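You operate a simulated robot arm through the tools that you are given. There is no shell and no other tool. Be economical: measure what you need, move in short steps, check, and stop when the job is done.

The job below is to be done with a simulated robot arm. You get a single attempt, and the scene is never put back.

TASK
Put the green dough on the top of the churn table. Put the yellow dough on the pink-edged foil square. Take the yellow cube and put it on the clear end of the white table. Open the bin lid. Do these in any order.

The check looks at the end state, three seconds after you hand in, the way a careful person would. Anything else that was tipped, shoved, dropped, spilled or broken makes it a failure. A push-on lid holds only when it is set on centred and level and pressed home; a screw cap is set on level and turned clockwise until tight.

THE ROBOT
A 6-joint arm with a two-finger gripper on a trunk, on a base that drives. Base frame: it is fixed to the floor where the robot stands at the start and does not move with it; the origin is under the middle of the robot, x ahead of it, y to its left, z up; the surface under the hand at the start is at about z = 0.864. Readings come in m, rad, newtons and seconds.
With the tool pointing down near the work surface it reaches from about 0.28 to 0.72 m from the robot's upright axis, wherever it stands. Its first joint turns from -2.897 to 2.897 rad. Places, roughly: bin lid [2.6, 1.4, 0.5]; clear end of the white table [-2.4, 2.6, 0.9]; green dough (5x5x4 cm) [0.5, -0.2, 0.9]; pink-edged foil square (6x6x1 cm) [0.4, -1.5, 0.9]; top of the churn table (58x24 cm) [-4.1, -1.1, 0.8]; yellow cube (4x4x3 cm) [0.5, 0.1, 0.9]; yellow dough (5x5x4 cm) [0.5, -0.2, 0.9]. Payload 1.57 kg.
The TCP is the grasp point between the finger pads, 0.021 m short of the fingertips. In the tool frame z runs along the fingers and y along their closing line. The gripper opens to 0.07 m. The gripper's body begins 0.05 m behind the TCP.
Orientation is that of the tool frame in the base frame, as [roll, pitch, yaw] about the fixed x, y, z axes, in that order (R = Rz(yaw) Ry(pitch) Rx(roll)). With the fingers straight down and closing along the base's y, the tool's x points along the base's -x, its y along +y and its z along -z.

THE INTERFACE
- The arm moves only by the tool drive_tool. Its argument "series" is a list of rows, each a list of 7 numbers: the shift along the base's x, y, z in units of 100 mm (1.0 is 100 mm), then the turn, a rotation vector about the base's x, y, z in units of 45 degrees (1.0 is 45 degrees), then the gripper command, from -1 (fully open) to 1 (shut), values between in proportion. In form: [[tx, ty, tz, wx, wy, wz, jaw], ...]. A call has 1 to 10 rows; each row is the pose to reach, as a shift and turn from the pose commanded when the call began. A call with a number of a shift or a turn outside -1 to 1 is refused whole. A row lasts 0.2 s, in which the tool goes at most 0.05 m and 0.15 rad; a call with a longer step from one row to the next is refused whole, and so is a gripper value outside its range. A pose out of reach is approached as far as the arm can. The call stops where the force on the tool passes 40 N (or 10 N more than at its start, if that is more) or the arm is blocked; 0.2 s more then pass. Each finger halts on what it meets, pressing with about 22 N; the grip force reading is that of the motor and also rises with nothing between the fingers. The clock runs only during rows and for 0.2 s after the last one: add rows that repeat a pose to give the fingers time. It gives the time, the measured TCP pose, the force on the tool (base axes), the opening and the grip force at its end, in the units of the frame above (readings bear some noise), with the torque about the TCP (base axes, N m) and any sound that the robot's microphone picked up.
- Cameras (640 x 400 px; columns grow to the right, rows downward): "scene" is now at [0.0205, 0.1331, 1.4853]; the picture's right is [-0.26, -0.97, 0.00], its down [-0.68, 0.18, -0.71] and it looks along [0.69, -0.19, -0.70] (base axes); focal length 277 px, centre (320, 200). "wrist" rides on the gripper at [0.079, 0.004, -0.081] in the tool frame; the picture's right is [-0.05, 1.00, 0.00], its down [-0.67, -0.03, -0.74] and it looks along [-0.74, -0.04, 0.67] (tool axes); focal length 256 px, centre (320, 200). There is no depth. A picture from a camera that has moved, and an enlarged one, comes with that camera's place and axes in the base frame and with its lens.
- get_image(camera): a new picture of that camera. It takes no simulated time.
- steer(legs): drives the robot by 1 to 6 legs, each [ahead, left, turn to the left] in m, m and rad, along the robot's own axes; the way and the turn of a leg run together, so that a leg with both is an arc; at most 1.5 m and 3.142 rad a leg. The arm and the cameras ride along, it lands a little off, and it stops where it bumps. It gives what a move gives.
- turn_head(pan, tilt): turns the head with the scene camera to pan (to the left, within 2.705 rad either way) and tilt (down, from -0.506 to 1.204), counted from straight ahead of the robot. It gives what a move gives.
- inspect(camera, box): a new picture of the part [left, top, right, bottom] of that camera's present view, enlarged. It takes no simulated time.
- finish_job(): hands the job in; it is judged then, once.

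Go step by step. Nothing tells you exact positions but the pictures and the camera data: compare them with the known pose of the tool, close in by small moves and look again before you grip or let go. The budget is 165 turns and 120 pictures, counting those below and the enlarged ones. Unless the task says otherwise, let go and move clear before handing in, and close with one line.

The tools are called by a JSON object that holds its "fn" and its "kwargs". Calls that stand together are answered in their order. drive_tool: Moves the arm, as the interface text tells. Its arguments: {"type":"object","properties":{"series":{"type":"array","items":{"type":"array","items":{"type":"number"}}}},"required":["series"]} The other tools are called the same way: steer (legs) drives the base; turn_head (pan, tilt) turns the head that bears the scene camera; get_image (camera) takes a picture; inspect (camera, box) takes an enlarged picture of a part of a camera's view; finish_job () hands the job in.

At the start:

```text
time_s: 0.0
position: [0.4124, 0.028, 1.1446]
tool_rot: [-3.141, 0.0, 3.14]
wrist_force: [-0.2, 0.1, 0.3]
ft_torque: [0.04, 0.0, -0.02]
opening: 0.07
grasp_force: 0.0
robot x, y, heading: [0.0018, -0.0021, 0.002]
head pan, tilt: [-0.264, 0.773]
```

scene: 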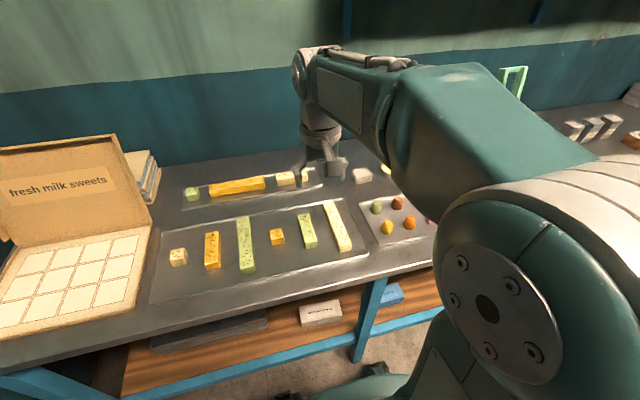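
wrist: 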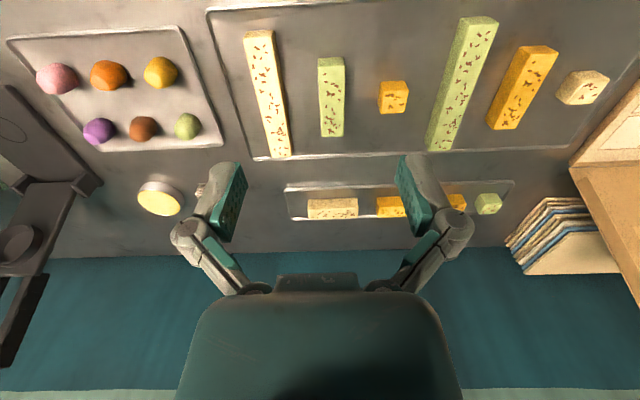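

The pictures show a counter with sweets: the yellow cube is near [0.50, 0.12] and the green and yellow doughs are on the small tray near y -0.18. I'll look at these more closely and look around the room.

{"fn": "inspect", "kwargs": {"camera": "wrist", "box": [0, 0, 420, 260]}}

{"fn": "turn_head", "kwargs": {"pan": -1.3, "tilt": 0.4}}

{"fn": "get_image", "kwargs": {"camera": "scene"}}

{"fn": "turn_head", "kwargs": {"pan": 0.6, "tilt": 0.3}}

{"fn": "get_image", "kwargs": {"camera": "scene"}}

{"fn": "turn_head", "kwargs": {"pan": 2.2, "tilt": 0.3}}

{"fn": "get_image", "kwargs": {"camera": "scene"}}

{"fn": "turn_head", "kwargs": {"pan": -2.6, "tilt": 0.3}}

{"fn": "get_image", "kwargs": {"camera": "scene"}}

```text
1.52 times, centred on (210, 130) of wrist
camera zoom: at [0.3339, 0.0319, 1.2271], right [0.05, 1.0, 0.0], down [0.67, -0.03, 0.74], along [0.74, -0.04, -0.67], focal length 390 px, centre (488, 307)
```

zoom: 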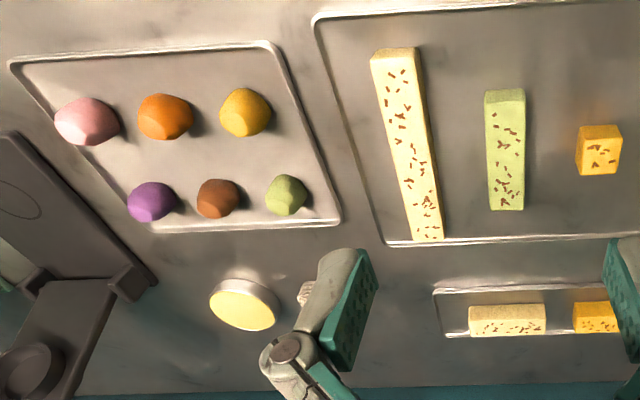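

```text
time_s: 1.3
position: [0.4125, 0.0276, 1.1469]
tool_rot: [-3.141, -0.001, 3.141]
wrist_force: [-0.2, -0.6, -0.2]
ft_torque: [0.03, 0.0, 0.0]
opening: 0.0702
grasp_force: 0.1
robot x, y, heading: [-0.0002, 0.0004, -0.005]
head pan, tilt: [-1.3, 0.4]
```

```text
116 pictures are left
camera scene: at [-0.0337, 0.0652, 1.5184], right [-0.96, -0.27, 0.0], down [-0.11, 0.37, -0.92], along [0.25, -0.89, -0.39], focal length 277 px, centre (320, 200)
```

scene: 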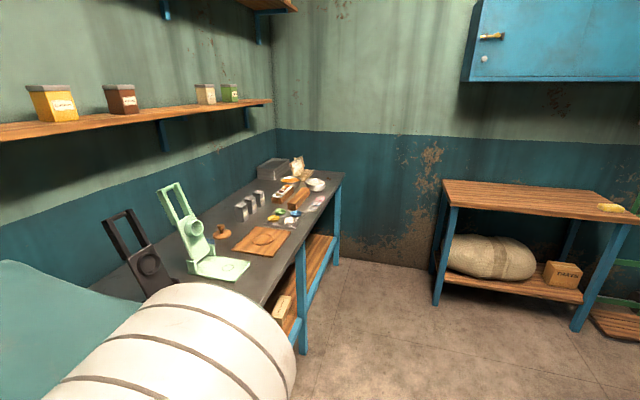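

```text
time_s: 3.2
position: [0.4121, 0.0274, 1.146]
tool_rot: [-3.141, -0.001, -3.141]
wrist_force: [-0.3, -0.3, -0.4]
ft_torque: [-0.03, -0.05, 0.0]
opening: 0.0702
grasp_force: 0.1
robot x, y, heading: [-0.0007, 0.0014, 0.002]
head pan, tilt: [0.6, 0.3]
```

```text
115 pictures are left
camera scene: at [0.0185, 0.2072, 1.5276], right [0.56, -0.83, 0.0], down [-0.24, -0.17, -0.95], along [0.79, 0.54, -0.3], focal length 277 px, centre (320, 200)
```

scene: 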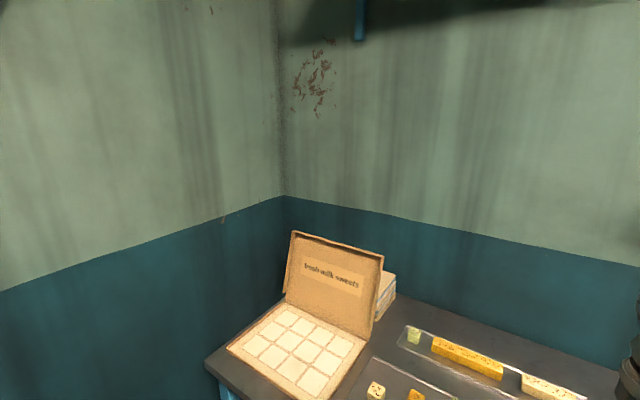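

```text
time_s: 4.8
position: [0.4123, 0.0279, 1.1453]
tool_rot: [3.141, 0.0, 3.141]
wrist_force: [0.1, 0.0, -1.0]
ft_torque: [-0.01, -0.04, 0.03]
opening: 0.0699
grasp_force: 0.1
robot x, y, heading: [-0.0004, 0.0024, 0.005]
head pan, tilt: [2.201, 0.3]
```

```text
114 pictures are left
camera scene: at [-0.1135, 0.2299, 1.5277], right [0.81, 0.59, 0.0], down [0.17, -0.24, -0.96], along [-0.56, 0.77, -0.3], focal length 277 px, centre (320, 200)
```

scene: 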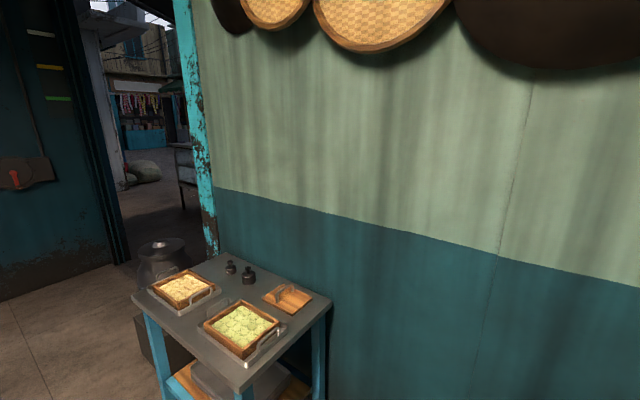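

```text
time_s: 8.6
position: [0.4132, 0.0267, 1.1458]
tool_rot: [-3.141, 0.001, -3.141]
wrist_force: [0.1, -0.6, -0.4]
ft_torque: [0.02, -0.02, -0.01]
opening: 0.07
grasp_force: 0.1
robot x, y, heading: [0.001, 0.0019, 0.001]
head pan, tilt: [-2.601, 0.3]
```

```text
113 pictures are left
camera scene: at [-0.1386, 0.1063, 1.5278], right [-0.52, 0.86, 0.0], down [0.25, 0.15, -0.96], along [-0.82, -0.49, -0.29], focal length 277 px, centre (320, 200)
```

scene: 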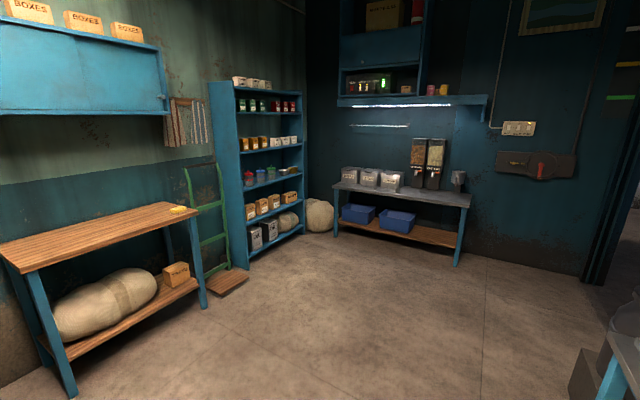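

Yellow dough is about [0.454, -0.178] and green about [0.529, -0.175]. I'll move over the yellow dough while turning the fingers 45°, so they clear the neighbouring doughs.

{"fn": "drive_tool", "kwargs": {"series": [[0.1, -0.2, 0, 0, 0, -0.17, -1], [0.2, -0.4, 0, 0, 0, -0.34, -1], [0.3, -0.6, 0, 0, 0, -0.51, -1], [0.4, -0.8, 0, 0, 0, -0.68, -1], [0.4, -1, 0, 0, 0, -0.85, -1], [0.4, -1, 0, 0, 0, -1, -1]]}}

{"fn": "drive_tool", "kwargs": {"series": [[0, -0.4, 0, 0, 0, 0, -1], [0, -0.8, -0.4, 0, 0, 0, -1], [0, -1, -0.8, 0, 0, 0, -1], [0, -1, -1, 0, 0, 0, -1]]}}

{"fn": "get_image", "kwargs": {"camera": "wrist"}}

```text
time_s: 10.0
position: [0.4511, -0.0738, 1.1476]
tool_rot: [-3.14, 0.0, 2.354]
wrist_force: [0.1, 0.8, -0.2]
ft_torque: [0.01, 0.01, 0.01]
opening: 0.0701
grasp_force: 0.1
robot x, y, heading: [-0.001, -0.0002, 0.004]
head pan, tilt: [-2.601, 0.3]
```

```text
refused: row 2 steps farther than a row can; nothing moved
```

```text
112 pictures are left
camera wrist: at [0.4006, -0.015, 1.2277], right [0.74, 0.67, 0.0], down [0.45, -0.5, 0.74], along [0.5, -0.56, -0.67], focal length 256 px, centre (320, 200)
```

wrist: 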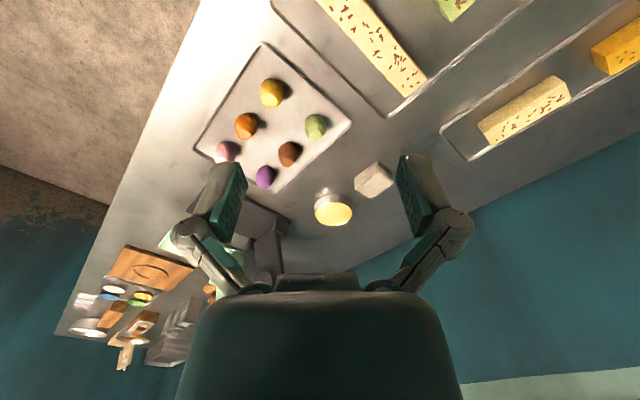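

Triangulating again puts yellow at about [0.460, -0.181]. I'll move above it and come down.

{"fn": "drive_tool", "kwargs": {"series": [[0.05, -0.4, 0, 0, 0, 0, -1], [0.07, -0.8, -0.2, 0, 0, 0, -1], [0.07, -1, -0.6, 0, 0, 0, -1], [0.07, -1, -1, 0, 0, 0, -1]]}}

{"fn": "get_image", "kwargs": {"camera": "wrist"}}

```text
time_s: 11.0
position: [0.4592, -0.1762, 1.0436]
tool_rot: [3.141, 0.001, 2.355]
wrist_force: [-1.4, 0.1, -0.2]
ft_torque: [-0.03, -0.01, 0.02]
opening: 0.0698
grasp_force: 0.1
robot x, y, heading: [-0.0014, 0.0008, -0.003]
head pan, tilt: [-2.601, 0.3]
```

```text
111 pictures are left
camera wrist: at [0.407, -0.1168, 1.1256], right [0.74, 0.67, 0.0], down [0.45, -0.5, 0.74], along [0.5, -0.55, -0.67], focal length 256 px, centre (320, 200)
```

wrist: 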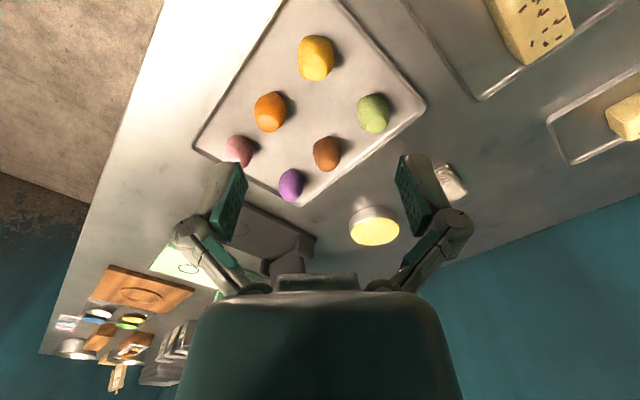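

Yellow sits at [0.459, -0.179], right below the tool. Now I'll descend in two steps and look at the fit.

{"fn": "drive_tool", "kwargs": {"series": [[0, -0.03, -0.5, 0, 0, 0, -1], [0, -0.03, -0.9, 0, 0, 0, -1], [0, -0.03, -1, 0, 0, 0, -1]]}}

{"fn": "get_image", "kwargs": {"camera": "wrist"}}

```text
time_s: 11.8
position: [0.462, -0.1775, 0.948]
tool_rot: [-3.141, 0.0, 2.357]
wrist_force: [1.2, 0.5, 0.0]
ft_torque: [0.0, 0.01, 0.0]
opening: 0.0698
grasp_force: 0.0
robot x, y, heading: [0.0018, 0.002, -0.0]
head pan, tilt: [-2.601, 0.3]
```

```text
110 pictures are left
camera wrist: at [0.4095, -0.1189, 1.0281], right [0.74, 0.67, 0.0], down [0.45, -0.5, 0.74], along [0.5, -0.55, -0.67], focal length 256 px, centre (320, 200)
```

wrist: 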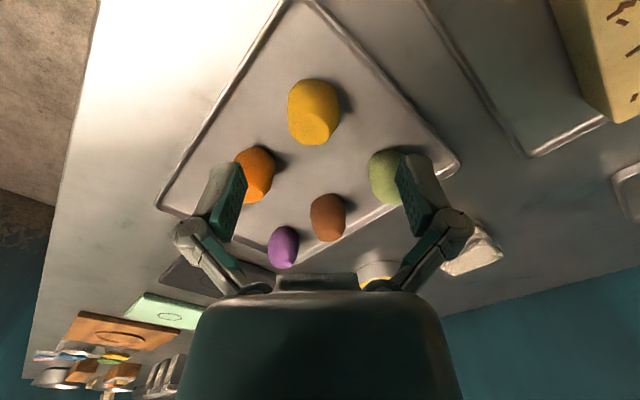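

Well centred. I'll go down to z about 0.893 and close.

{"fn": "drive_tool", "kwargs": {"series": [[-0.02, -0.01, -0.3, 0, 0, 0, -1], [-0.02, -0.01, -0.53, 0, 0, 0, -1], [-0.02, -0.01, -0.53, 0, 0, 0, 1], [-0.02, -0.01, -0.53, 0, 0, 0, 1], [-0.02, -0.01, -0.53, 0, 0, 0, 1]]}}

{"fn": "get_image", "kwargs": {"camera": "wrist"}}

```text
time_s: 13.0
position: [0.4606, -0.1806, 0.8934]
tool_rot: [-3.141, 0.0, 2.354]
wrist_force: [-0.6, -0.9, 8.8]
ft_torque: [-0.04, 0.02, 0.01]
opening: 0.0326
grasp_force: 22.3
robot x, y, heading: [-0.0013, 0.0, -0.001]
head pan, tilt: [-2.601, 0.3]
```

```text
109 pictures are left
camera wrist: at [0.4073, -0.1198, 0.9748], right [0.74, 0.67, 0.0], down [0.45, -0.5, 0.75], along [0.5, -0.55, -0.67], focal length 256 px, centre (320, 200)
```

wrist: 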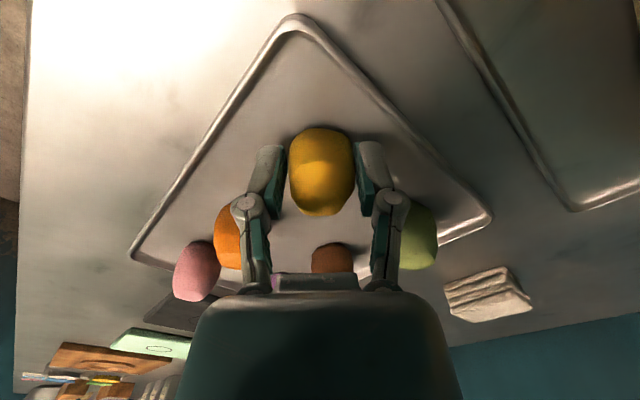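

Gripped at a 33 mm opening. I'll lift gently and check.

{"fn": "drive_tool", "kwargs": {"series": [[0, 0, 0.2, 0, 0, 0, 1], [0, 0, 0.5, 0, 0, 0, 1], [0, 0, 1.0, 0, 0, 0, 1], [0, 0, 1.0, 0, 0, 0, 1]]}}

{"fn": "get_image", "kwargs": {"camera": "wrist"}}

{"fn": "turn_head", "kwargs": {"pan": -1.2, "tilt": 0.5}}

{"fn": "inspect", "kwargs": {"camera": "scene", "box": [120, 80, 400, 255]}}

```text
time_s: 14.0
position: [0.463, -0.1797, 0.9958]
tool_rot: [-3.139, 0.001, 2.356]
wrist_force: [-0.1, 0.1, -0.5]
ft_torque: [0.03, 0.01, -0.01]
opening: 0.0323
grasp_force: 22.4
robot x, y, heading: [0.0015, 0.0003, -0.008]
head pan, tilt: [-2.601, 0.3]
```

```text
108 pictures are left
camera wrist: at [0.4104, -0.12, 1.0761], right [0.74, 0.67, 0.0], down [0.45, -0.5, 0.74], along [0.5, -0.55, -0.67], focal length 256 px, centre (320, 200)
```

wrist: 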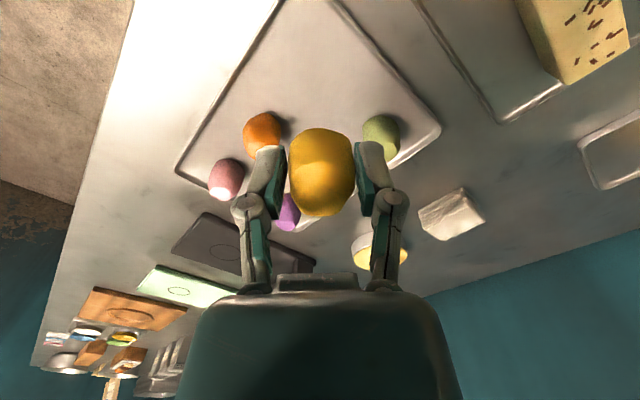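

```text
time_s: 15.6
position: [0.4631, -0.1797, 0.9942]
tool_rot: [3.14, 0.002, 2.358]
wrist_force: [-0.1, 0.4, 0.8]
ft_torque: [-0.04, 0.02, -0.02]
opening: 0.0323
grasp_force: 21.8
robot x, y, heading: [0.0042, -0.0031, 0.002]
head pan, tilt: [-1.201, 0.499]
```

```text
2.29 times, centred on (260, 168) of scene
camera zoom: at [-0.0252, 0.0684, 1.5094], right [-0.93, -0.36, 0.0], down [-0.17, 0.45, -0.88], along [0.32, -0.82, -0.48], focal length 634 px, centre (457, 274)
```

zoom: 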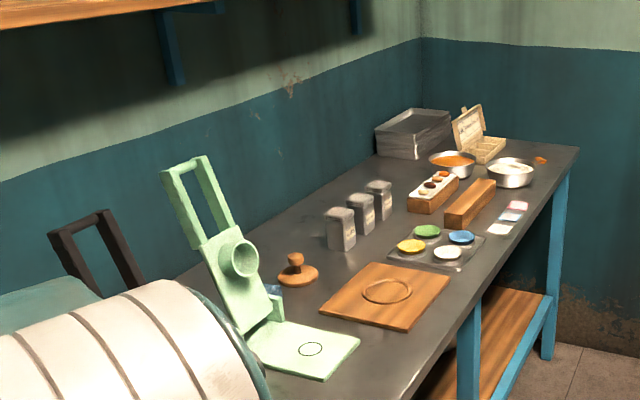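

The dough is held. Foil squares lie near x 0.39, y -1.28 to -1.45. I'll back away, drive to the right and look at them.

{"fn": "steer", "kwargs": {"legs": [[-0.45, 0, 0], [0, -1.3, 0]]}}

{"fn": "turn_head", "kwargs": {"pan": -0.2, "tilt": 0.6}}

{"fn": "get_image", "kwargs": {"camera": "scene"}}

```text
time_s: 24.5
position: [-0.0469, -1.507, 0.9955]
tool_rot: [-3.14, 0.001, 2.303]
wrist_force: [-0.1, -0.9, -0.6]
ft_torque: [0.0, 0.01, 0.01]
opening: 0.0323
grasp_force: 22.3
robot x, y, heading: [-0.5013, -1.3022, -0.048]
head pan, tilt: [-1.201, 0.499]
```

```text
time_s: 25.8
position: [-0.0473, -1.5083, 0.9943]
tool_rot: [3.141, 0.0, 2.305]
wrist_force: [-0.5, 0.0, -0.7]
ft_torque: [0.04, 0.0, -0.01]
opening: 0.0325
grasp_force: 22.0
robot x, y, heading: [-0.5012, -1.3051, -0.053]
head pan, tilt: [-0.201, 0.6]
```

```text
106 pictures are left
camera scene: at [-0.4639, -1.1702, 1.5002], right [-0.25, -0.97, 0.0], down [-0.55, 0.14, -0.82], along [0.8, -0.21, -0.57], focal length 277 px, centre (320, 200)
```

scene: 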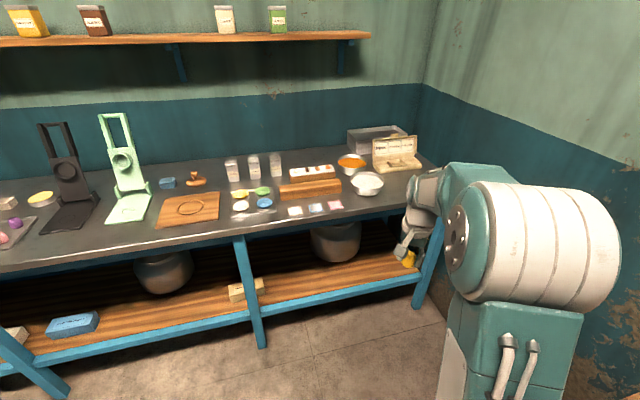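

{"fn": "inspect", "kwargs": {"camera": "scene", "box": [200, 140, 440, 290]}}

```text
2.67 times, centred on (320, 215) of scene
camera zoom: at [-0.4639, -1.1702, 1.5002], right [-0.25, -0.97, 0.0], down [-0.55, 0.14, -0.82], along [0.8, -0.21, -0.57], focal length 740 px, centre (320, 160)
```

zoom: 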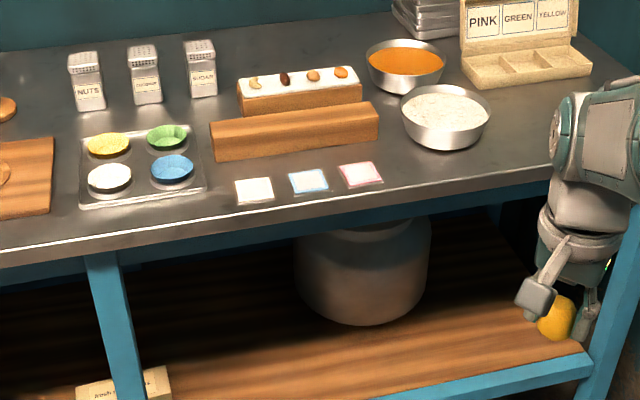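

The pink-edged foil is the rightmost one, at about [0.371, -1.449]. I'll drive so that the held dough comes near it.

{"fn": "steer", "kwargs": {"legs": [[0.39, 0.08, 0.05]]}}

{"fn": "get_image", "kwargs": {"camera": "wrist"}}

{"fn": "turn_head", "kwargs": {"pan": -0.3, "tilt": 0.9}}

{"fn": "get_image", "kwargs": {"camera": "scene"}}

```text
time_s: 28.3
position: [0.3706, -1.4185, 0.9963]
tool_rot: [3.141, -0.002, 2.353]
wrist_force: [1.0, 0.5, -0.5]
ft_torque: [0.0, 0.03, 0.06]
opening: 0.0325
grasp_force: 22.3
robot x, y, heading: [-0.0894, -1.2374, -0.0]
head pan, tilt: [-0.201, 0.6]
```

```text
104 pictures are left
camera wrist: at [0.318, -1.3589, 1.0757], right [0.75, 0.67, 0.0], down [0.44, -0.5, 0.74], along [0.49, -0.56, -0.67], focal length 256 px, centre (320, 200)
```

wrist: 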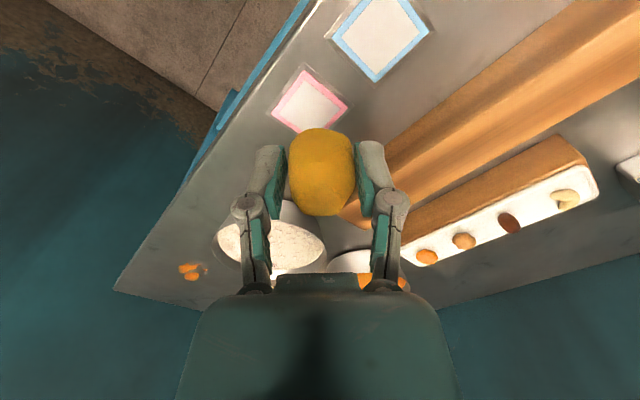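

```text
time_s: 29.1
position: [0.3693, -1.4177, 0.9956]
tool_rot: [-3.14, 0.0, 2.353]
wrist_force: [-0.1, 0.7, -0.6]
ft_torque: [0.01, -0.01, -0.01]
opening: 0.0325
grasp_force: 21.7
robot x, y, heading: [-0.0905, -1.2354, -0.003]
head pan, tilt: [-0.3, 0.901]
```

```text
103 pictures are left
camera scene: at [-0.0774, -1.1054, 1.4755], right [-0.3, -0.95, 0.0], down [-0.75, 0.23, -0.62], along [0.59, -0.19, -0.78], focal length 277 px, centre (320, 200)
```

scene: 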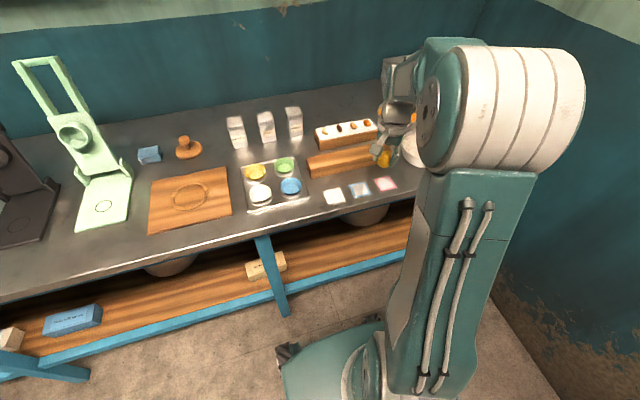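

Foil centre is about [0.381, -1.447]. I'll shift over it, descend most of the way and check.

{"fn": "drive_tool", "kwargs": {"series": [[0.1, -0.28, 0, 0, 0, 0, 1], [0.1, -0.28, -0.4, 0, 0, 0, 1], [0.1, -0.28, -0.7, 0, 0, 0, 1], [0.1, -0.28, -0.8, 0, 0, 0, 1]]}}

{"fn": "get_image", "kwargs": {"camera": "wrist"}}

{"fn": "inspect", "kwargs": {"camera": "scene", "box": [300, 90, 460, 220]}}

```text
time_s: 30.1
position: [0.3781, -1.4486, 0.9141]
tool_rot: [3.141, 0.0, 2.353]
wrist_force: [0.2, 0.3, -0.5]
ft_torque: [-0.01, 0.0, 0.0]
opening: 0.0328
grasp_force: 21.8
robot x, y, heading: [-0.0941, -1.2364, 0.0]
head pan, tilt: [-0.3, 0.901]
```

```text
102 pictures are left
camera wrist: at [0.3254, -1.3876, 0.9939], right [0.75, 0.67, 0.0], down [0.44, -0.5, 0.74], along [0.5, -0.56, -0.67], focal length 256 px, centre (320, 200)
```

wrist: 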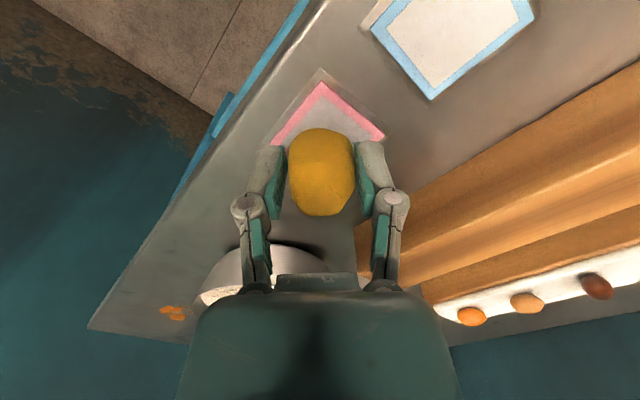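

```text
3.08 times, centred on (380, 155) of scene
camera zoom: at [-0.0773, -1.1058, 1.4755], right [-0.3, -0.95, 0.0], down [-0.75, 0.23, -0.62], along [0.59, -0.19, -0.78], focal length 854 px, centre (135, 338)
```

zoom: 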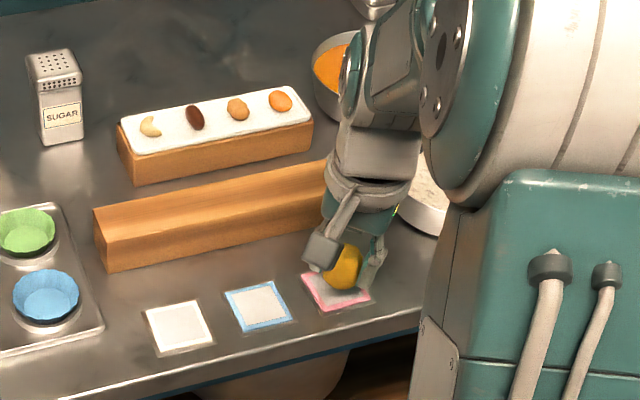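

The foil centre works out at about [0.388, -1.451], slightly forward. I'll nudge and lower to rest.

{"fn": "drive_tool", "kwargs": {"series": [[0.09, -0.02, -0.1, 0, 0, 0, 1], [0.09, -0.02, -0.2, 0, 0, 0, 1], [0.09, -0.02, -0.2, 0, 0, 0, 1]]}}

{"fn": "get_image", "kwargs": {"camera": "wrist"}}

{"fn": "inspect", "kwargs": {"camera": "scene", "box": [340, 120, 440, 200]}}

```text
time_s: 30.9
position: [0.388, -1.4471, 0.8945]
tool_rot: [3.141, -0.001, 2.352]
wrist_force: [-0.6, -1.0, -0.7]
ft_torque: [0.0, -0.03, 0.01]
opening: 0.0328
grasp_force: 21.7
robot x, y, heading: [-0.0923, -1.2372, -0.006]
head pan, tilt: [-0.3, 0.901]
```

```text
100 pictures are left
camera wrist: at [0.3358, -1.388, 0.9749], right [0.75, 0.67, 0.0], down [0.44, -0.5, 0.74], along [0.5, -0.56, -0.67], focal length 256 px, centre (320, 200)
```

wrist: 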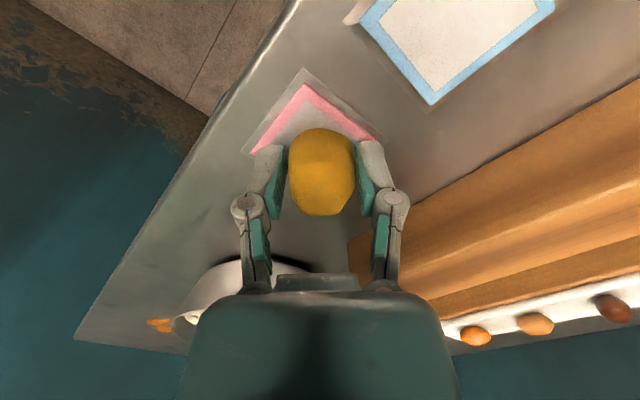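

```text
5.00 times, centred on (390, 160) of scene
camera zoom: at [-0.0772, -1.1057, 1.4755], right [-0.3, -0.95, 0.0], down [-0.75, 0.23, -0.62], along [0.59, -0.19, -0.78], focal length 1387 px, centre (-30, 400)
```

zoom: 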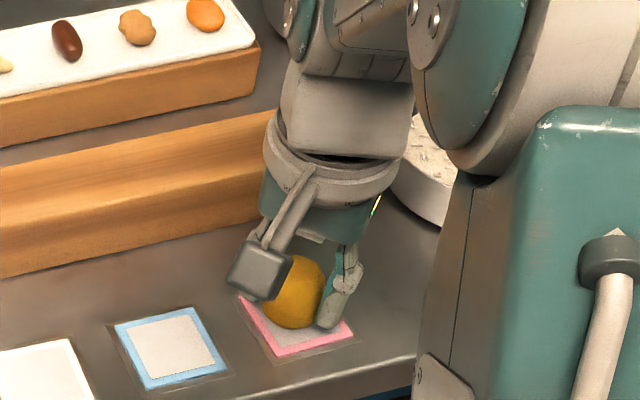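

Centred over the foil. I'll lower a few mm to contact.

{"fn": "drive_tool", "kwargs": {"series": [[0, -0.01, -0.02, 0, 0, 0, 1], [0, -0.01, -0.04, 0, 0, 0, 1], [0, -0.01, -0.04, 0, 0, 0, 1]]}}

```text
time_s: 31.7
position: [0.3896, -1.4487, 0.8919]
tool_rot: [3.141, 0.003, 2.352]
wrist_force: [0.4, -0.1, 17.0]
ft_torque: [-0.09, -0.08, -0.02]
opening: 0.0328
grasp_force: 22.2
robot x, y, heading: [-0.0885, -1.2379, -0.002]
head pan, tilt: [-0.3, 0.901]
```

Contact made. I'll ease up 2 mm, open and rise straight.

{"fn": "drive_tool", "kwargs": {"series": [[0, 0, 0.02, 0, 0, 0, 0.6], [0, 0, 0.02, 0, 0, 0, 0], [0, 0, 0.02, 0, 0, 0, -0.7], [0, 0, 0.02, 0, 0, 0, -1], [0, 0, 0.02, 0, 0, 0, -1], [0, 0, 0.3, 0, 0, 0, -1], [0, 0, 0.7, 0, 0, 0, -1], [0, 0, 1, 0, 0, 0, -1]]}}

{"fn": "get_image", "kwargs": {"camera": "wrist"}}

{"fn": "inspect", "kwargs": {"camera": "scene", "box": [340, 120, 440, 200]}}

```text
time_s: 33.5
position: [0.3891, -1.4497, 0.9903]
tool_rot: [-3.139, 0.0, 2.353]
wrist_force: [0.9, -0.6, -0.1]
ft_torque: [0.03, -0.01, 0.02]
opening: 0.0699
grasp_force: 0.1
robot x, y, heading: [-0.0934, -1.2388, -0.005]
head pan, tilt: [-0.3, 0.901]
```

```text
98 pictures are left
camera wrist: at [0.3379, -1.3897, 1.0712], right [0.75, 0.67, 0.0], down [0.45, -0.5, 0.74], along [0.49, -0.56, -0.67], focal length 256 px, centre (320, 200)
```

wrist: 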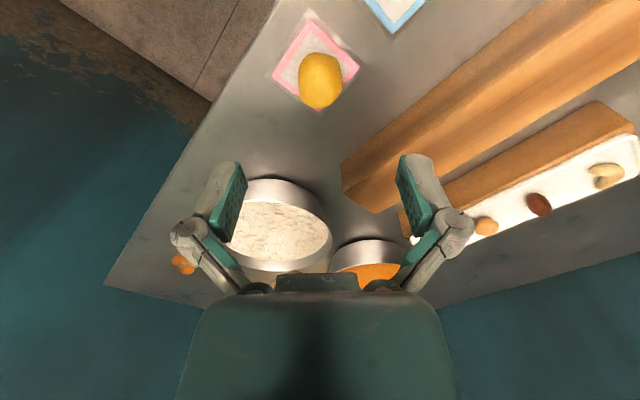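

```text
5.00 times, centred on (390, 160) of scene
camera zoom: at [-0.0773, -1.1054, 1.4755], right [-0.3, -0.95, 0.0], down [-0.75, 0.23, -0.62], along [0.59, -0.19, -0.78], focal length 1387 px, centre (-30, 400)
```

zoom: 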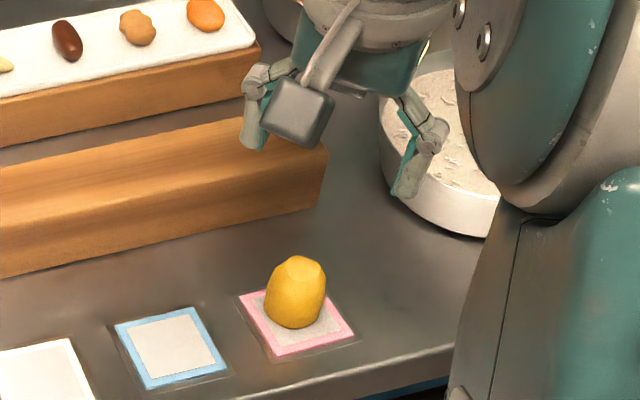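

Yellow dough is standing in the middle of the pink-edged foil. Next I'll get the yellow cube: back off, drive left and come forward again.

{"fn": "steer", "kwargs": {"legs": [[-0.4, 0, 0], [0, 1.24, 0], [0.45, 0, 0]]}}

{"fn": "drive_tool", "kwargs": {"series": [[0, 0, 0.3, 0, 0, 0.17, -1], [0, 0, 0.6, 0, 0, 0.34, -1], [0, 0.1, 0.9, 0, 0, 0.51, -1], [0, 0.3, 0.9, 0, 0, 0.68, -1], [0, 0.6, 0.9, 0, 0, 0.85, -1], [0, 1, 0.9, 0, 0, 1, -1]]}}

{"fn": "get_image", "kwargs": {"camera": "wrist"}}

```text
time_s: 44.2
position: [0.4372, -0.1993, 0.9901]
tool_rot: [-3.141, 0.0, 2.344]
wrist_force: [-0.6, -0.4, -0.3]
ft_torque: [0.0, 0.01, -0.02]
opening: 0.0699
grasp_force: 0.1
robot x, y, heading: [-0.0421, 0.0169, -0.014]
head pan, tilt: [-0.3, 0.901]
```

```text
time_s: 45.6
position: [0.4376, -0.0987, 1.083]
tool_rot: [-3.138, 0.0, 3.13]
wrist_force: [-0.1, 0.3, 0.0]
ft_torque: [0.04, 0.0, -0.01]
opening: 0.07
grasp_force: 0.0
robot x, y, heading: [-0.0397, 0.0145, -0.011]
head pan, tilt: [-0.3, 0.901]
```

```text
96 pictures are left
camera wrist: at [0.3592, -0.0932, 1.1649], right [0.06, 1.0, 0.0], down [0.67, -0.04, 0.74], along [0.74, -0.05, -0.67], focal length 256 px, centre (320, 200)
```

wrist: 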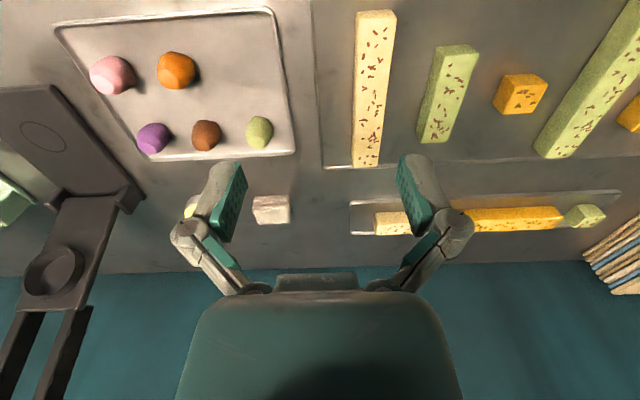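

Yellow cube at about [0.503, 0.117]. I'm moving over it.

{"fn": "drive_tool", "kwargs": {"series": [[0.2, 0.4, 0, 0, 0, 0, -1], [0.4, 0.8, 0, 0, 0, 0, -1], [0.6, 1, 0, 0, 0, 0, -1]]}}

{"fn": "drive_tool", "kwargs": {"series": [[0, 0.4, 0, 0, 0, 0, -1], [0, 0.8, 0, 0, 0, 0, -1], [0, 1, -0.4, 0, 0, 0, -1], [0, 1, -0.8, 0, 0, 0, -1], [0, 1, -0.8, 0, 0, 0, -1]]}}

{"fn": "get_image", "kwargs": {"camera": "wrist"}}

```text
time_s: 46.4
position: [0.4964, 0.0041, 1.0831]
tool_rot: [-3.139, 0.0, 3.13]
wrist_force: [-0.4, 0.0, 0.7]
ft_torque: [-0.01, 0.01, -0.02]
opening: 0.0701
grasp_force: 0.1
robot x, y, heading: [-0.0393, 0.0197, -0.008]
head pan, tilt: [-0.3, 0.901]
```

```text
time_s: 47.6
position: [0.4958, 0.1009, 0.9992]
tool_rot: [-3.14, 0.0, 3.131]
wrist_force: [-0.2, -0.3, 0.5]
ft_torque: [0.0, -0.04, 0.01]
opening: 0.0699
grasp_force: 0.2
robot x, y, heading: [-0.0413, 0.0173, -0.016]
head pan, tilt: [-0.3, 0.901]
```

```text
95 pictures are left
camera wrist: at [0.417, 0.1067, 1.0793], right [0.07, 1.0, 0.0], down [0.67, -0.04, 0.74], along [0.74, -0.05, -0.67], focal length 256 px, centre (320, 200)
```

wrist: 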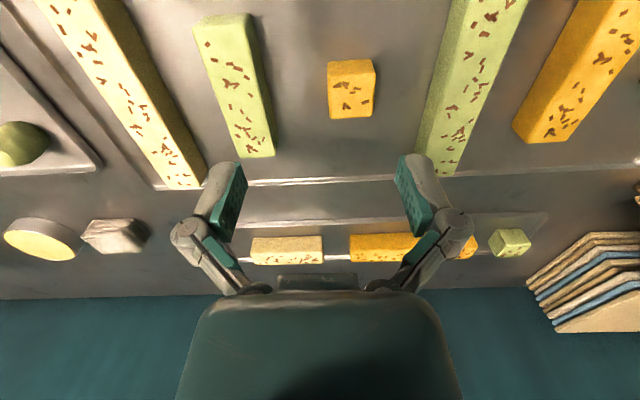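

Cube centre is [0.506, 0.124], with enough gap on both sides. I'll descend and grip.

{"fn": "drive_tool", "kwargs": {"series": [[0.09, 0.22, 0, 0, 0, 0, -1], [0.09, 0.22, -0.4, 0, 0, 0, -1], [0.09, 0.22, -0.6, 0, 0, 0, -1]]}}

{"fn": "get_image", "kwargs": {"camera": "wrist"}}

```text
time_s: 48.4
position: [0.5042, 0.1235, 0.9393]
tool_rot: [3.141, -0.002, 3.129]
wrist_force: [-0.5, -0.3, 0.3]
ft_torque: [-0.01, -0.02, -0.02]
opening: 0.0701
grasp_force: 0.1
robot x, y, heading: [-0.0427, 0.0163, -0.013]
head pan, tilt: [-0.3, 0.901]
```

```text
94 pictures are left
camera wrist: at [0.426, 0.1297, 1.0191], right [0.07, 1.0, 0.0], down [0.67, -0.04, 0.74], along [0.74, -0.05, -0.67], focal length 256 px, centre (320, 200)
```

wrist: 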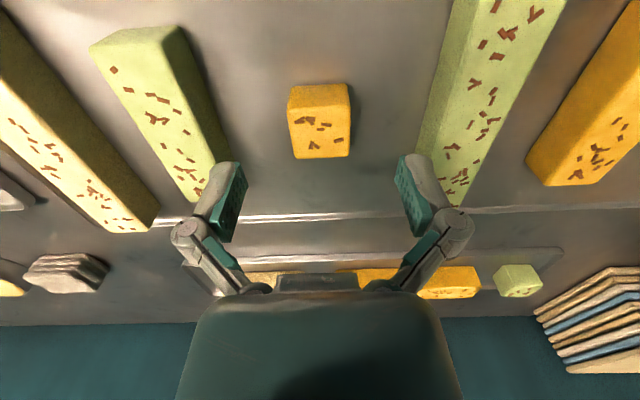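

Clear on both sides. I'll descend to z 0.890 and close.

{"fn": "drive_tool", "kwargs": {"series": [[0.03, 0, -0.3, 0, 0, 0, -1], [0.03, 0, -0.49, 0, 0, 0, -1], [0.03, 0, -0.49, 0, 0, 0, 1], [0.03, 0, -0.49, 0, 0, 0, 1], [0.03, 0, -0.49, 0, 0, 0, 1]]}}

{"fn": "drive_tool", "kwargs": {"series": [[0, 0, 0.1, 0, 0, 0, 1], [0, 0, 0.4, 0, 0, 0, 1], [0, 0, 0.8, 0, 0, 0, 1], [0, 0, 1, 0, 0, 0, 1]]}}

{"fn": "get_image", "kwargs": {"camera": "wrist"}}

```text
time_s: 49.6
position: [0.5076, 0.1235, 0.8897]
tool_rot: [-3.141, 0.002, 3.13]
wrist_force: [-1.7, 0.0, 13.8]
ft_torque: [0.01, 0.03, -0.01]
opening: 0.0341
grasp_force: 22.0
robot x, y, heading: [-0.0421, 0.0179, -0.013]
head pan, tilt: [-0.3, 0.901]
```

```text
time_s: 50.6
position: [0.5068, 0.1249, 0.9917]
tool_rot: [-3.14, 0.0, 3.13]
wrist_force: [-0.1, 0.1, -0.1]
ft_torque: [-0.02, 0.0, 0.01]
opening: 0.0342
grasp_force: 22.3
robot x, y, heading: [-0.0397, 0.0187, -0.011]
head pan, tilt: [-0.3, 0.901]
```

```text
93 pictures are left
camera wrist: at [0.4279, 0.13, 1.0721], right [0.07, 1.0, 0.0], down [0.67, -0.04, 0.74], along [0.74, -0.05, -0.67], focal length 256 px, centre (320, 200)
```

wrist: 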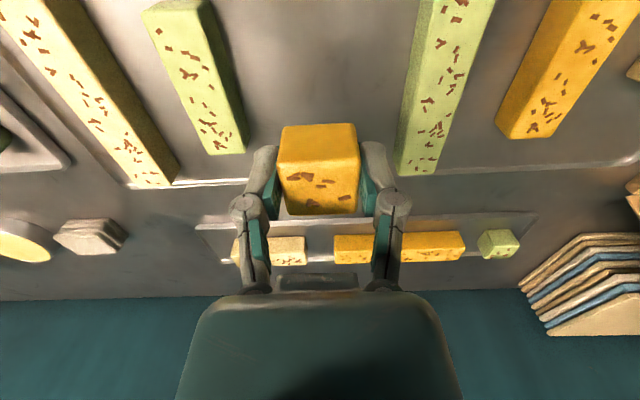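

Cube held. I'll raise and retract the arm, back away and look toward the door.

{"fn": "drive_tool", "kwargs": {"series": [[-0.2, -0.3, 0.4, 0, 0, 0, 1], [-0.4, -0.6, 0.8, 0, 0, 0, 1], [-0.8, -0.8, 1, 0, 0, 0, 1], [-1, -1, 1, 0, 0, 0, 1]]}}

{"fn": "steer", "kwargs": {"legs": [[-1.3, 0, 0]]}}

{"fn": "turn_head", "kwargs": {"pan": 2.3, "tilt": 0.3}}

{"fn": "get_image", "kwargs": {"camera": "scene"}}

```text
refused: row 1 steps farther than a row can; nothing moved
```

```text
time_s: 57.2
position: [-0.7996, 0.1388, 0.9908]
tool_rot: [-3.14, 0.0, -3.139]
wrist_force: [0.0, 0.2, 0.2]
ft_torque: [-0.01, 0.01, 0.01]
opening: 0.0342
grasp_force: 22.6
robot x, y, heading: [-1.3453, 0.0247, 0.004]
head pan, tilt: [-0.3, 0.901]
```

```text
time_s: 59.5
position: [-0.7994, 0.1398, 0.9919]
tool_rot: [-3.141, -0.001, -3.141]
wrist_force: [-0.1, 0.4, -0.5]
ft_torque: [0.01, 0.0, 0.01]
opening: 0.0341
grasp_force: 22.3
robot x, y, heading: [-1.3474, 0.0236, 0.005]
head pan, tilt: [2.3, 0.3]
```

```text
92 pictures are left
camera scene: at [-1.4662, 0.2498, 1.5277], right [0.74, 0.67, 0.0], down [0.2, -0.22, -0.96], along [-0.64, 0.71, -0.3], focal length 277 px, centre (320, 200)
```

scene: 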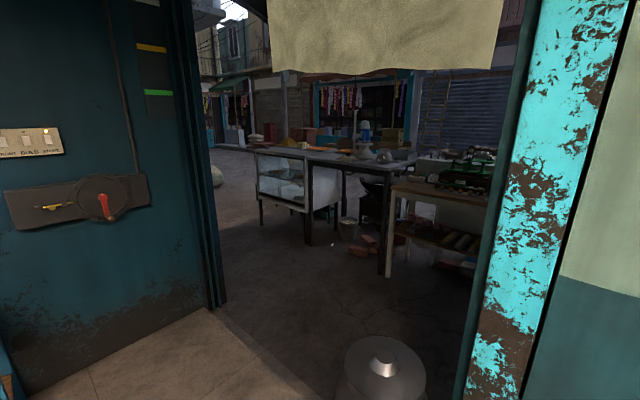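

The opening leads out to an alley with the tables. I'll tuck the arm, drive to about [-2.5, 0] and turn to face the opening.

{"fn": "drive_tool", "kwargs": {"series": [[-0.2, -0.2, 0.3, 0, 0, 0, 1], [-0.4, -0.4, 0.6, 0, 0, 0, 1], [-0.6, -0.6, 0.9, 0, 0, 0, 1], [-0.9, -0.8, 1, 0, 0, 0, 1], [-1, -1, 1, 0, 0, 0, 1]]}}

{"fn": "steer", "kwargs": {"legs": [[-1.15, 0, 0], [0, 0, 1.57]]}}

{"fn": "turn_head", "kwargs": {"pan": 0, "tilt": 0.35}}

{"fn": "get_image", "kwargs": {"camera": "scene"}}

```text
time_s: 60.7
position: [-0.899, 0.037, 1.0875]
tool_rot: [-3.14, 0.0, -3.14]
wrist_force: [0.2, -0.8, -0.8]
ft_torque: [0.01, 0.04, 0.02]
opening: 0.0342
grasp_force: 22.2
robot x, y, heading: [-1.3467, 0.0264, 0.001]
head pan, tilt: [2.3, 0.3]
```

```text
time_s: 70.5
position: [-2.5443, 0.4599, 1.0881]
tool_rot: [-3.14, 0.0, -1.51]
wrist_force: [0.4, 0.7, 0.0]
ft_torque: [-0.02, 0.0, -0.01]
opening: 0.0339
grasp_force: 21.5
robot x, y, heading: [-2.5064, 0.018, 1.634]
head pan, tilt: [2.3, 0.3]
```

```text
time_s: 72.6
position: [-2.5461, 0.46, 1.0874]
tool_rot: [-3.14, 0.0, -1.511]
wrist_force: [-0.3, 0.3, -0.2]
ft_torque: [0.01, 0.04, 0.01]
opening: 0.034
grasp_force: 22.4
robot x, y, heading: [-2.5056, 0.0137, 1.631]
head pan, tilt: [0.0, 0.351]
```

```text
91 pictures are left
camera scene: at [-2.6621, 0.0391, 1.5229], right [1.0, 0.06, 0.0], down [0.02, -0.34, -0.94], along [-0.06, 0.94, -0.34], focal length 277 px, centre (320, 200)
```

scene: 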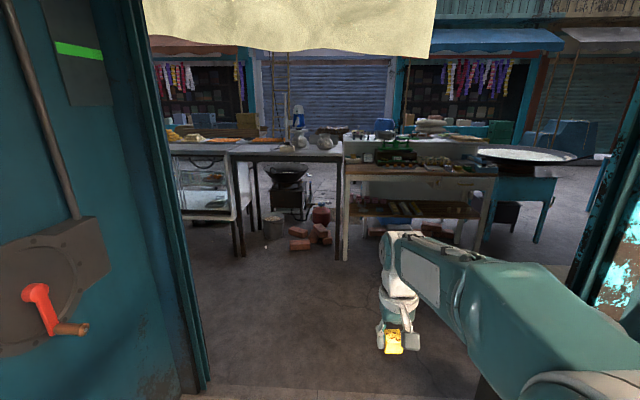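

Let me zoom on the tables.

{"fn": "inspect", "kwargs": {"camera": "scene", "box": [220, 100, 520, 270]}}

```text
2.13 times, centred on (370, 185) of scene
camera zoom: at [-2.6621, 0.0391, 1.5229], right [1.0, 0.06, 0.0], down [0.02, -0.34, -0.94], along [-0.06, 0.94, -0.34], focal length 592 px, centre (213, 232)
```

zoom: 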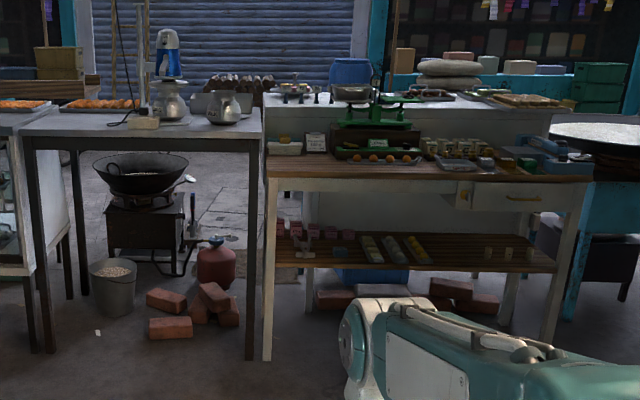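

The white-framed table has its clear end at the left, near [-2.45, 2.7]. I'll drive out toward it.

{"fn": "steer", "kwargs": {"legs": [[0, 0, -0.06], [1.5, 0, 0]]}}

{"fn": "turn_head", "kwargs": {"pan": 0.1, "tilt": 0.6}}

{"fn": "get_image", "kwargs": {"camera": "scene"}}

```text
time_s: 80.4
position: [-2.5243, 1.9354, 1.0875]
tool_rot: [3.14, -0.001, -1.566]
wrist_force: [0.2, 0.2, -0.9]
ft_torque: [-0.01, 0.0, 0.0]
opening: 0.0343
grasp_force: 22.3
robot x, y, heading: [-2.5097, 1.4881, 1.575]
head pan, tilt: [0.0, 0.351]
```

```text
time_s: 81.2
position: [-2.5259, 1.9355, 1.0875]
tool_rot: [-3.141, -0.002, -1.567]
wrist_force: [0.5, -0.3, -0.7]
ft_torque: [0.0, -0.03, 0.0]
opening: 0.034
grasp_force: 22.2
robot x, y, heading: [-2.5103, 1.4943, 1.575]
head pan, tilt: [0.099, 0.6]
```

```text
89 pictures are left
camera scene: at [-2.6738, 1.5176, 1.5002], right [0.99, 0.1, 0.0], down [0.06, -0.56, -0.82], along [-0.09, 0.82, -0.57], focal length 277 px, centre (320, 200)
```

scene: 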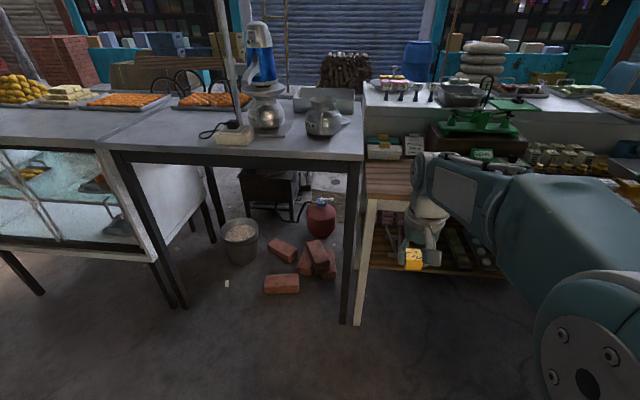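

Clear area spans about x -2.59..-2.4, y 2.45..2.78, top at z about 0.865. I'll drive closer.

{"fn": "steer", "kwargs": {"legs": [[0.56, -0.05, 0]]}}

{"fn": "get_image", "kwargs": {"camera": "wrist"}}

{"fn": "turn_head", "kwargs": {"pan": 0.0, "tilt": 0.9}}

{"fn": "get_image", "kwargs": {"camera": "scene"}}

```text
time_s: 84.4
position: [-2.4837, 2.4914, 1.0885]
tool_rot: [3.141, -0.001, -1.555]
wrist_force: [0.1, 0.4, -0.5]
ft_torque: [0.03, -0.02, -0.02]
opening: 0.0342
grasp_force: 21.3
robot x, y, heading: [-2.4643, 2.0481, 1.586]
head pan, tilt: [0.099, 0.6]
```

```text
88 pictures are left
camera wrist: at [-2.4859, 2.4122, 1.1688], right [-1.0, 0.04, 0.0], down [0.03, 0.67, 0.74], along [0.03, 0.74, -0.67], focal length 256 px, centre (320, 200)
```

wrist: 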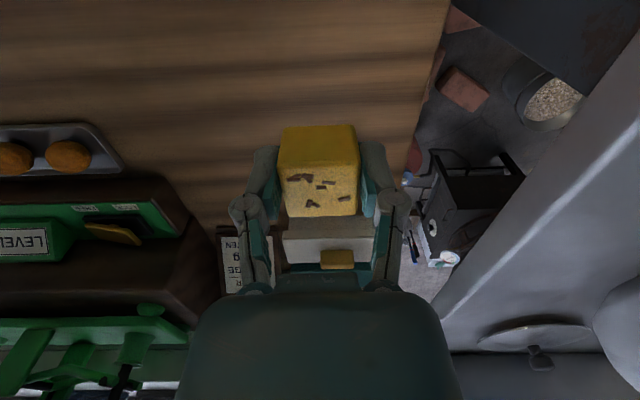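

```text
time_s: 85.2
position: [-2.483, 2.4919, 1.0884]
tool_rot: [3.142, -0.001, -1.557]
wrist_force: [-0.6, 0.3, 0.1]
ft_torque: [0.0, -0.04, 0.0]
opening: 0.0342
grasp_force: 22.0
robot x, y, heading: [-2.4649, 2.0465, 1.589]
head pan, tilt: [0.0, 0.901]
```

```text
87 pictures are left
camera scene: at [-2.6196, 2.0596, 1.4754], right [1.0, 0.01, 0.0], down [0.01, -0.78, -0.62], along [-0.01, 0.62, -0.78], focal length 277 px, centre (320, 200)
```

scene: 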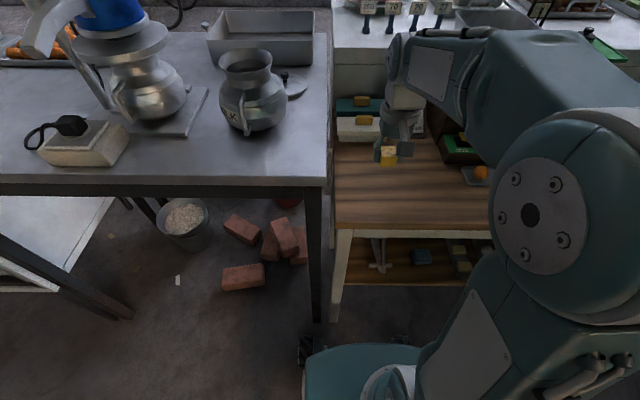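

The spot [-2.48, 2.59] is clear. I'll reach forward 0.1 m and lower.

{"fn": "drive_tool", "kwargs": {"series": [[0, 0.4, 0, 0, 0, 0, 1], [0, 0.8, 0, 0, 0, 0, 1], [0.05, 1, -0.3, 0, 0, 0, 1], [0.05, 1, -0.7, 0, 0, 0, 1], [0.05, 1, -1, 0, 0, 0, 1]]}}

{"fn": "drive_tool", "kwargs": {"series": [[0, 0, -0.4, 0, 0, 0, 1], [0, 0, -0.7, 0, 0, 0, 1], [0, 0, -0.8, 0, 0, 0, 1]]}}

{"fn": "get_image", "kwargs": {"camera": "wrist"}}

{"fn": "inspect", "kwargs": {"camera": "scene", "box": [320, 80, 500, 240]}}

```text
time_s: 86.4
position: [-2.4805, 2.5915, 0.9882]
tool_rot: [3.142, 0.0, -1.554]
wrist_force: [-0.6, 0.5, -0.5]
ft_torque: [0.02, 0.0, 0.03]
opening: 0.0341
grasp_force: 22.0
robot x, y, heading: [-2.4658, 2.0455, 1.588]
head pan, tilt: [0.0, 0.901]
```

```text
time_s: 86.9
position: [-2.4809, 2.5919, 0.9389]
tool_rot: [3.141, 0.011, -1.557]
wrist_force: [0.0, -8.3, 14.8]
ft_torque: [-0.27, 0.07, -0.02]
opening: 0.0344
grasp_force: 22.0
robot x, y, heading: [-2.4581, 2.047, 1.579]
head pan, tilt: [0.0, 0.901]
stopped in row 2: the force on the tool passed its limit at 140 N (the readings are from after the stop); the commanded pose is now the measured one
```

```text
86 pictures are left
camera wrist: at [-2.4834, 2.5123, 1.0196], right [-1.0, 0.04, 0.0], down [0.03, 0.66, 0.75], along [0.03, 0.75, -0.66], focal length 256 px, centre (320, 200)
```

wrist: 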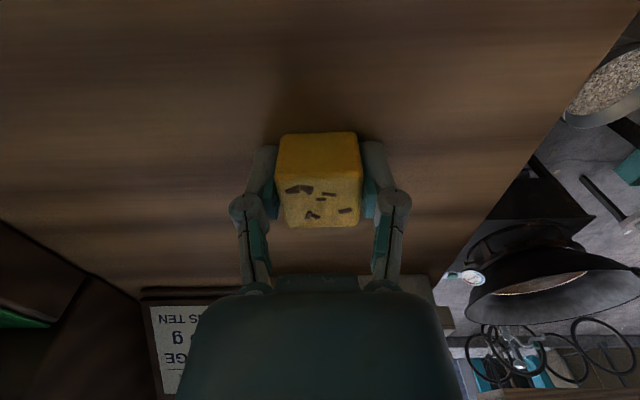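

```text
2.50 times, centred on (410, 160) of scene
camera zoom: at [-2.6196, 2.059, 1.4754], right [1.0, 0.01, 0.0], down [0.01, -0.78, -0.62], along [-0.01, 0.62, -0.78], focal length 694 px, centre (95, 300)
```

zoom: 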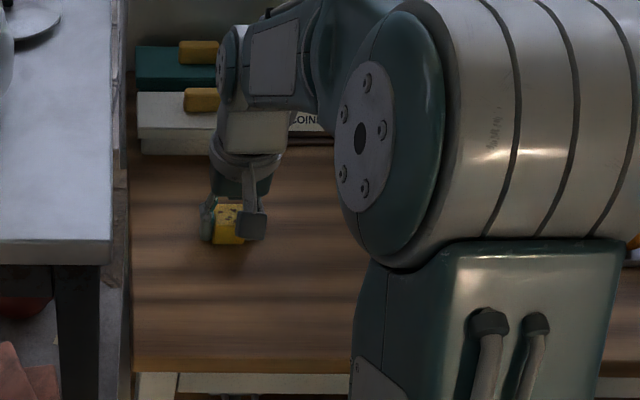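

The cube touched the table at TCP z 0.939, so the table top is higher than I estimated. I'll release gently and rise.

{"fn": "drive_tool", "kwargs": {"series": [[0, 0, 0.01, 0, 0, 0, 0.5], [0, 0, 0.01, 0, 0, 0, 0], [0, 0, 0.01, 0, 0, 0, -0.5], [0, 0, 0.01, 0, 0, 0, -1], [0, 0, 0.01, 0, 0, 0, -1], [0, 0, 0.3, 0, 0, 0, -1], [0, 0, 0.7, 0, 0, 0, -1], [0, 0, 1, 0, 0, 0, -1]]}}

{"fn": "get_image", "kwargs": {"camera": "wrist"}}

{"fn": "inspect", "kwargs": {"camera": "scene", "box": [320, 80, 500, 240]}}

```text
time_s: 88.7
position: [-2.4833, 2.5948, 1.0361]
tool_rot: [-3.141, 0.009, -1.558]
wrist_force: [0.2, 0.1, -0.4]
ft_torque: [0.02, 0.02, 0.02]
opening: 0.0694
grasp_force: 0.0
robot x, y, heading: [-2.4624, 2.0478, 1.58]
head pan, tilt: [0.0, 0.901]
```

```text
84 pictures are left
camera wrist: at [-2.4861, 2.5152, 1.1175], right [-1.0, 0.04, 0.0], down [0.03, 0.66, 0.75], along [0.03, 0.75, -0.66], focal length 256 px, centre (320, 200)
```

wrist: 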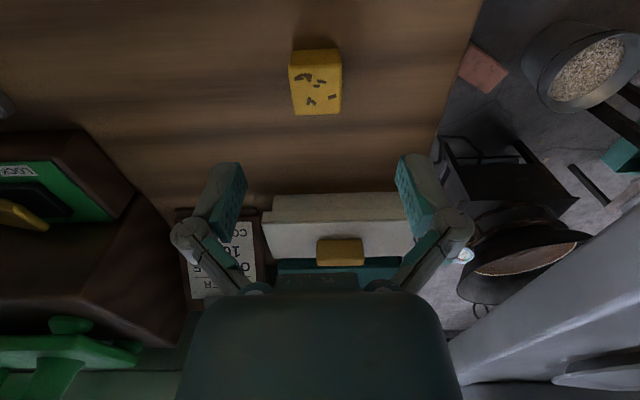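

```text
2.50 times, centred on (410, 160) of scene
camera zoom: at [-2.6196, 2.0607, 1.4753], right [1.0, 0.01, 0.0], down [0.01, -0.78, -0.62], along [-0.01, 0.62, -0.78], focal length 694 px, centre (95, 300)
```

zoom: 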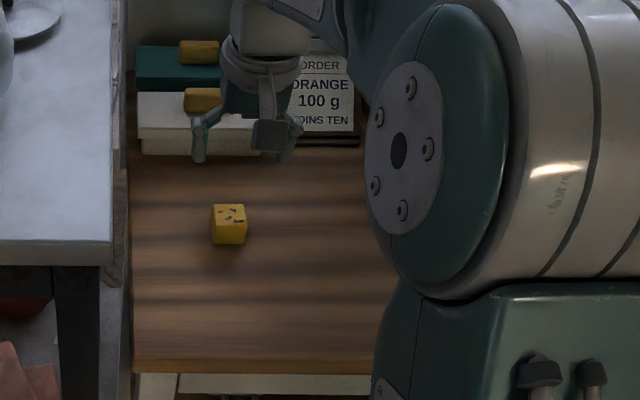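

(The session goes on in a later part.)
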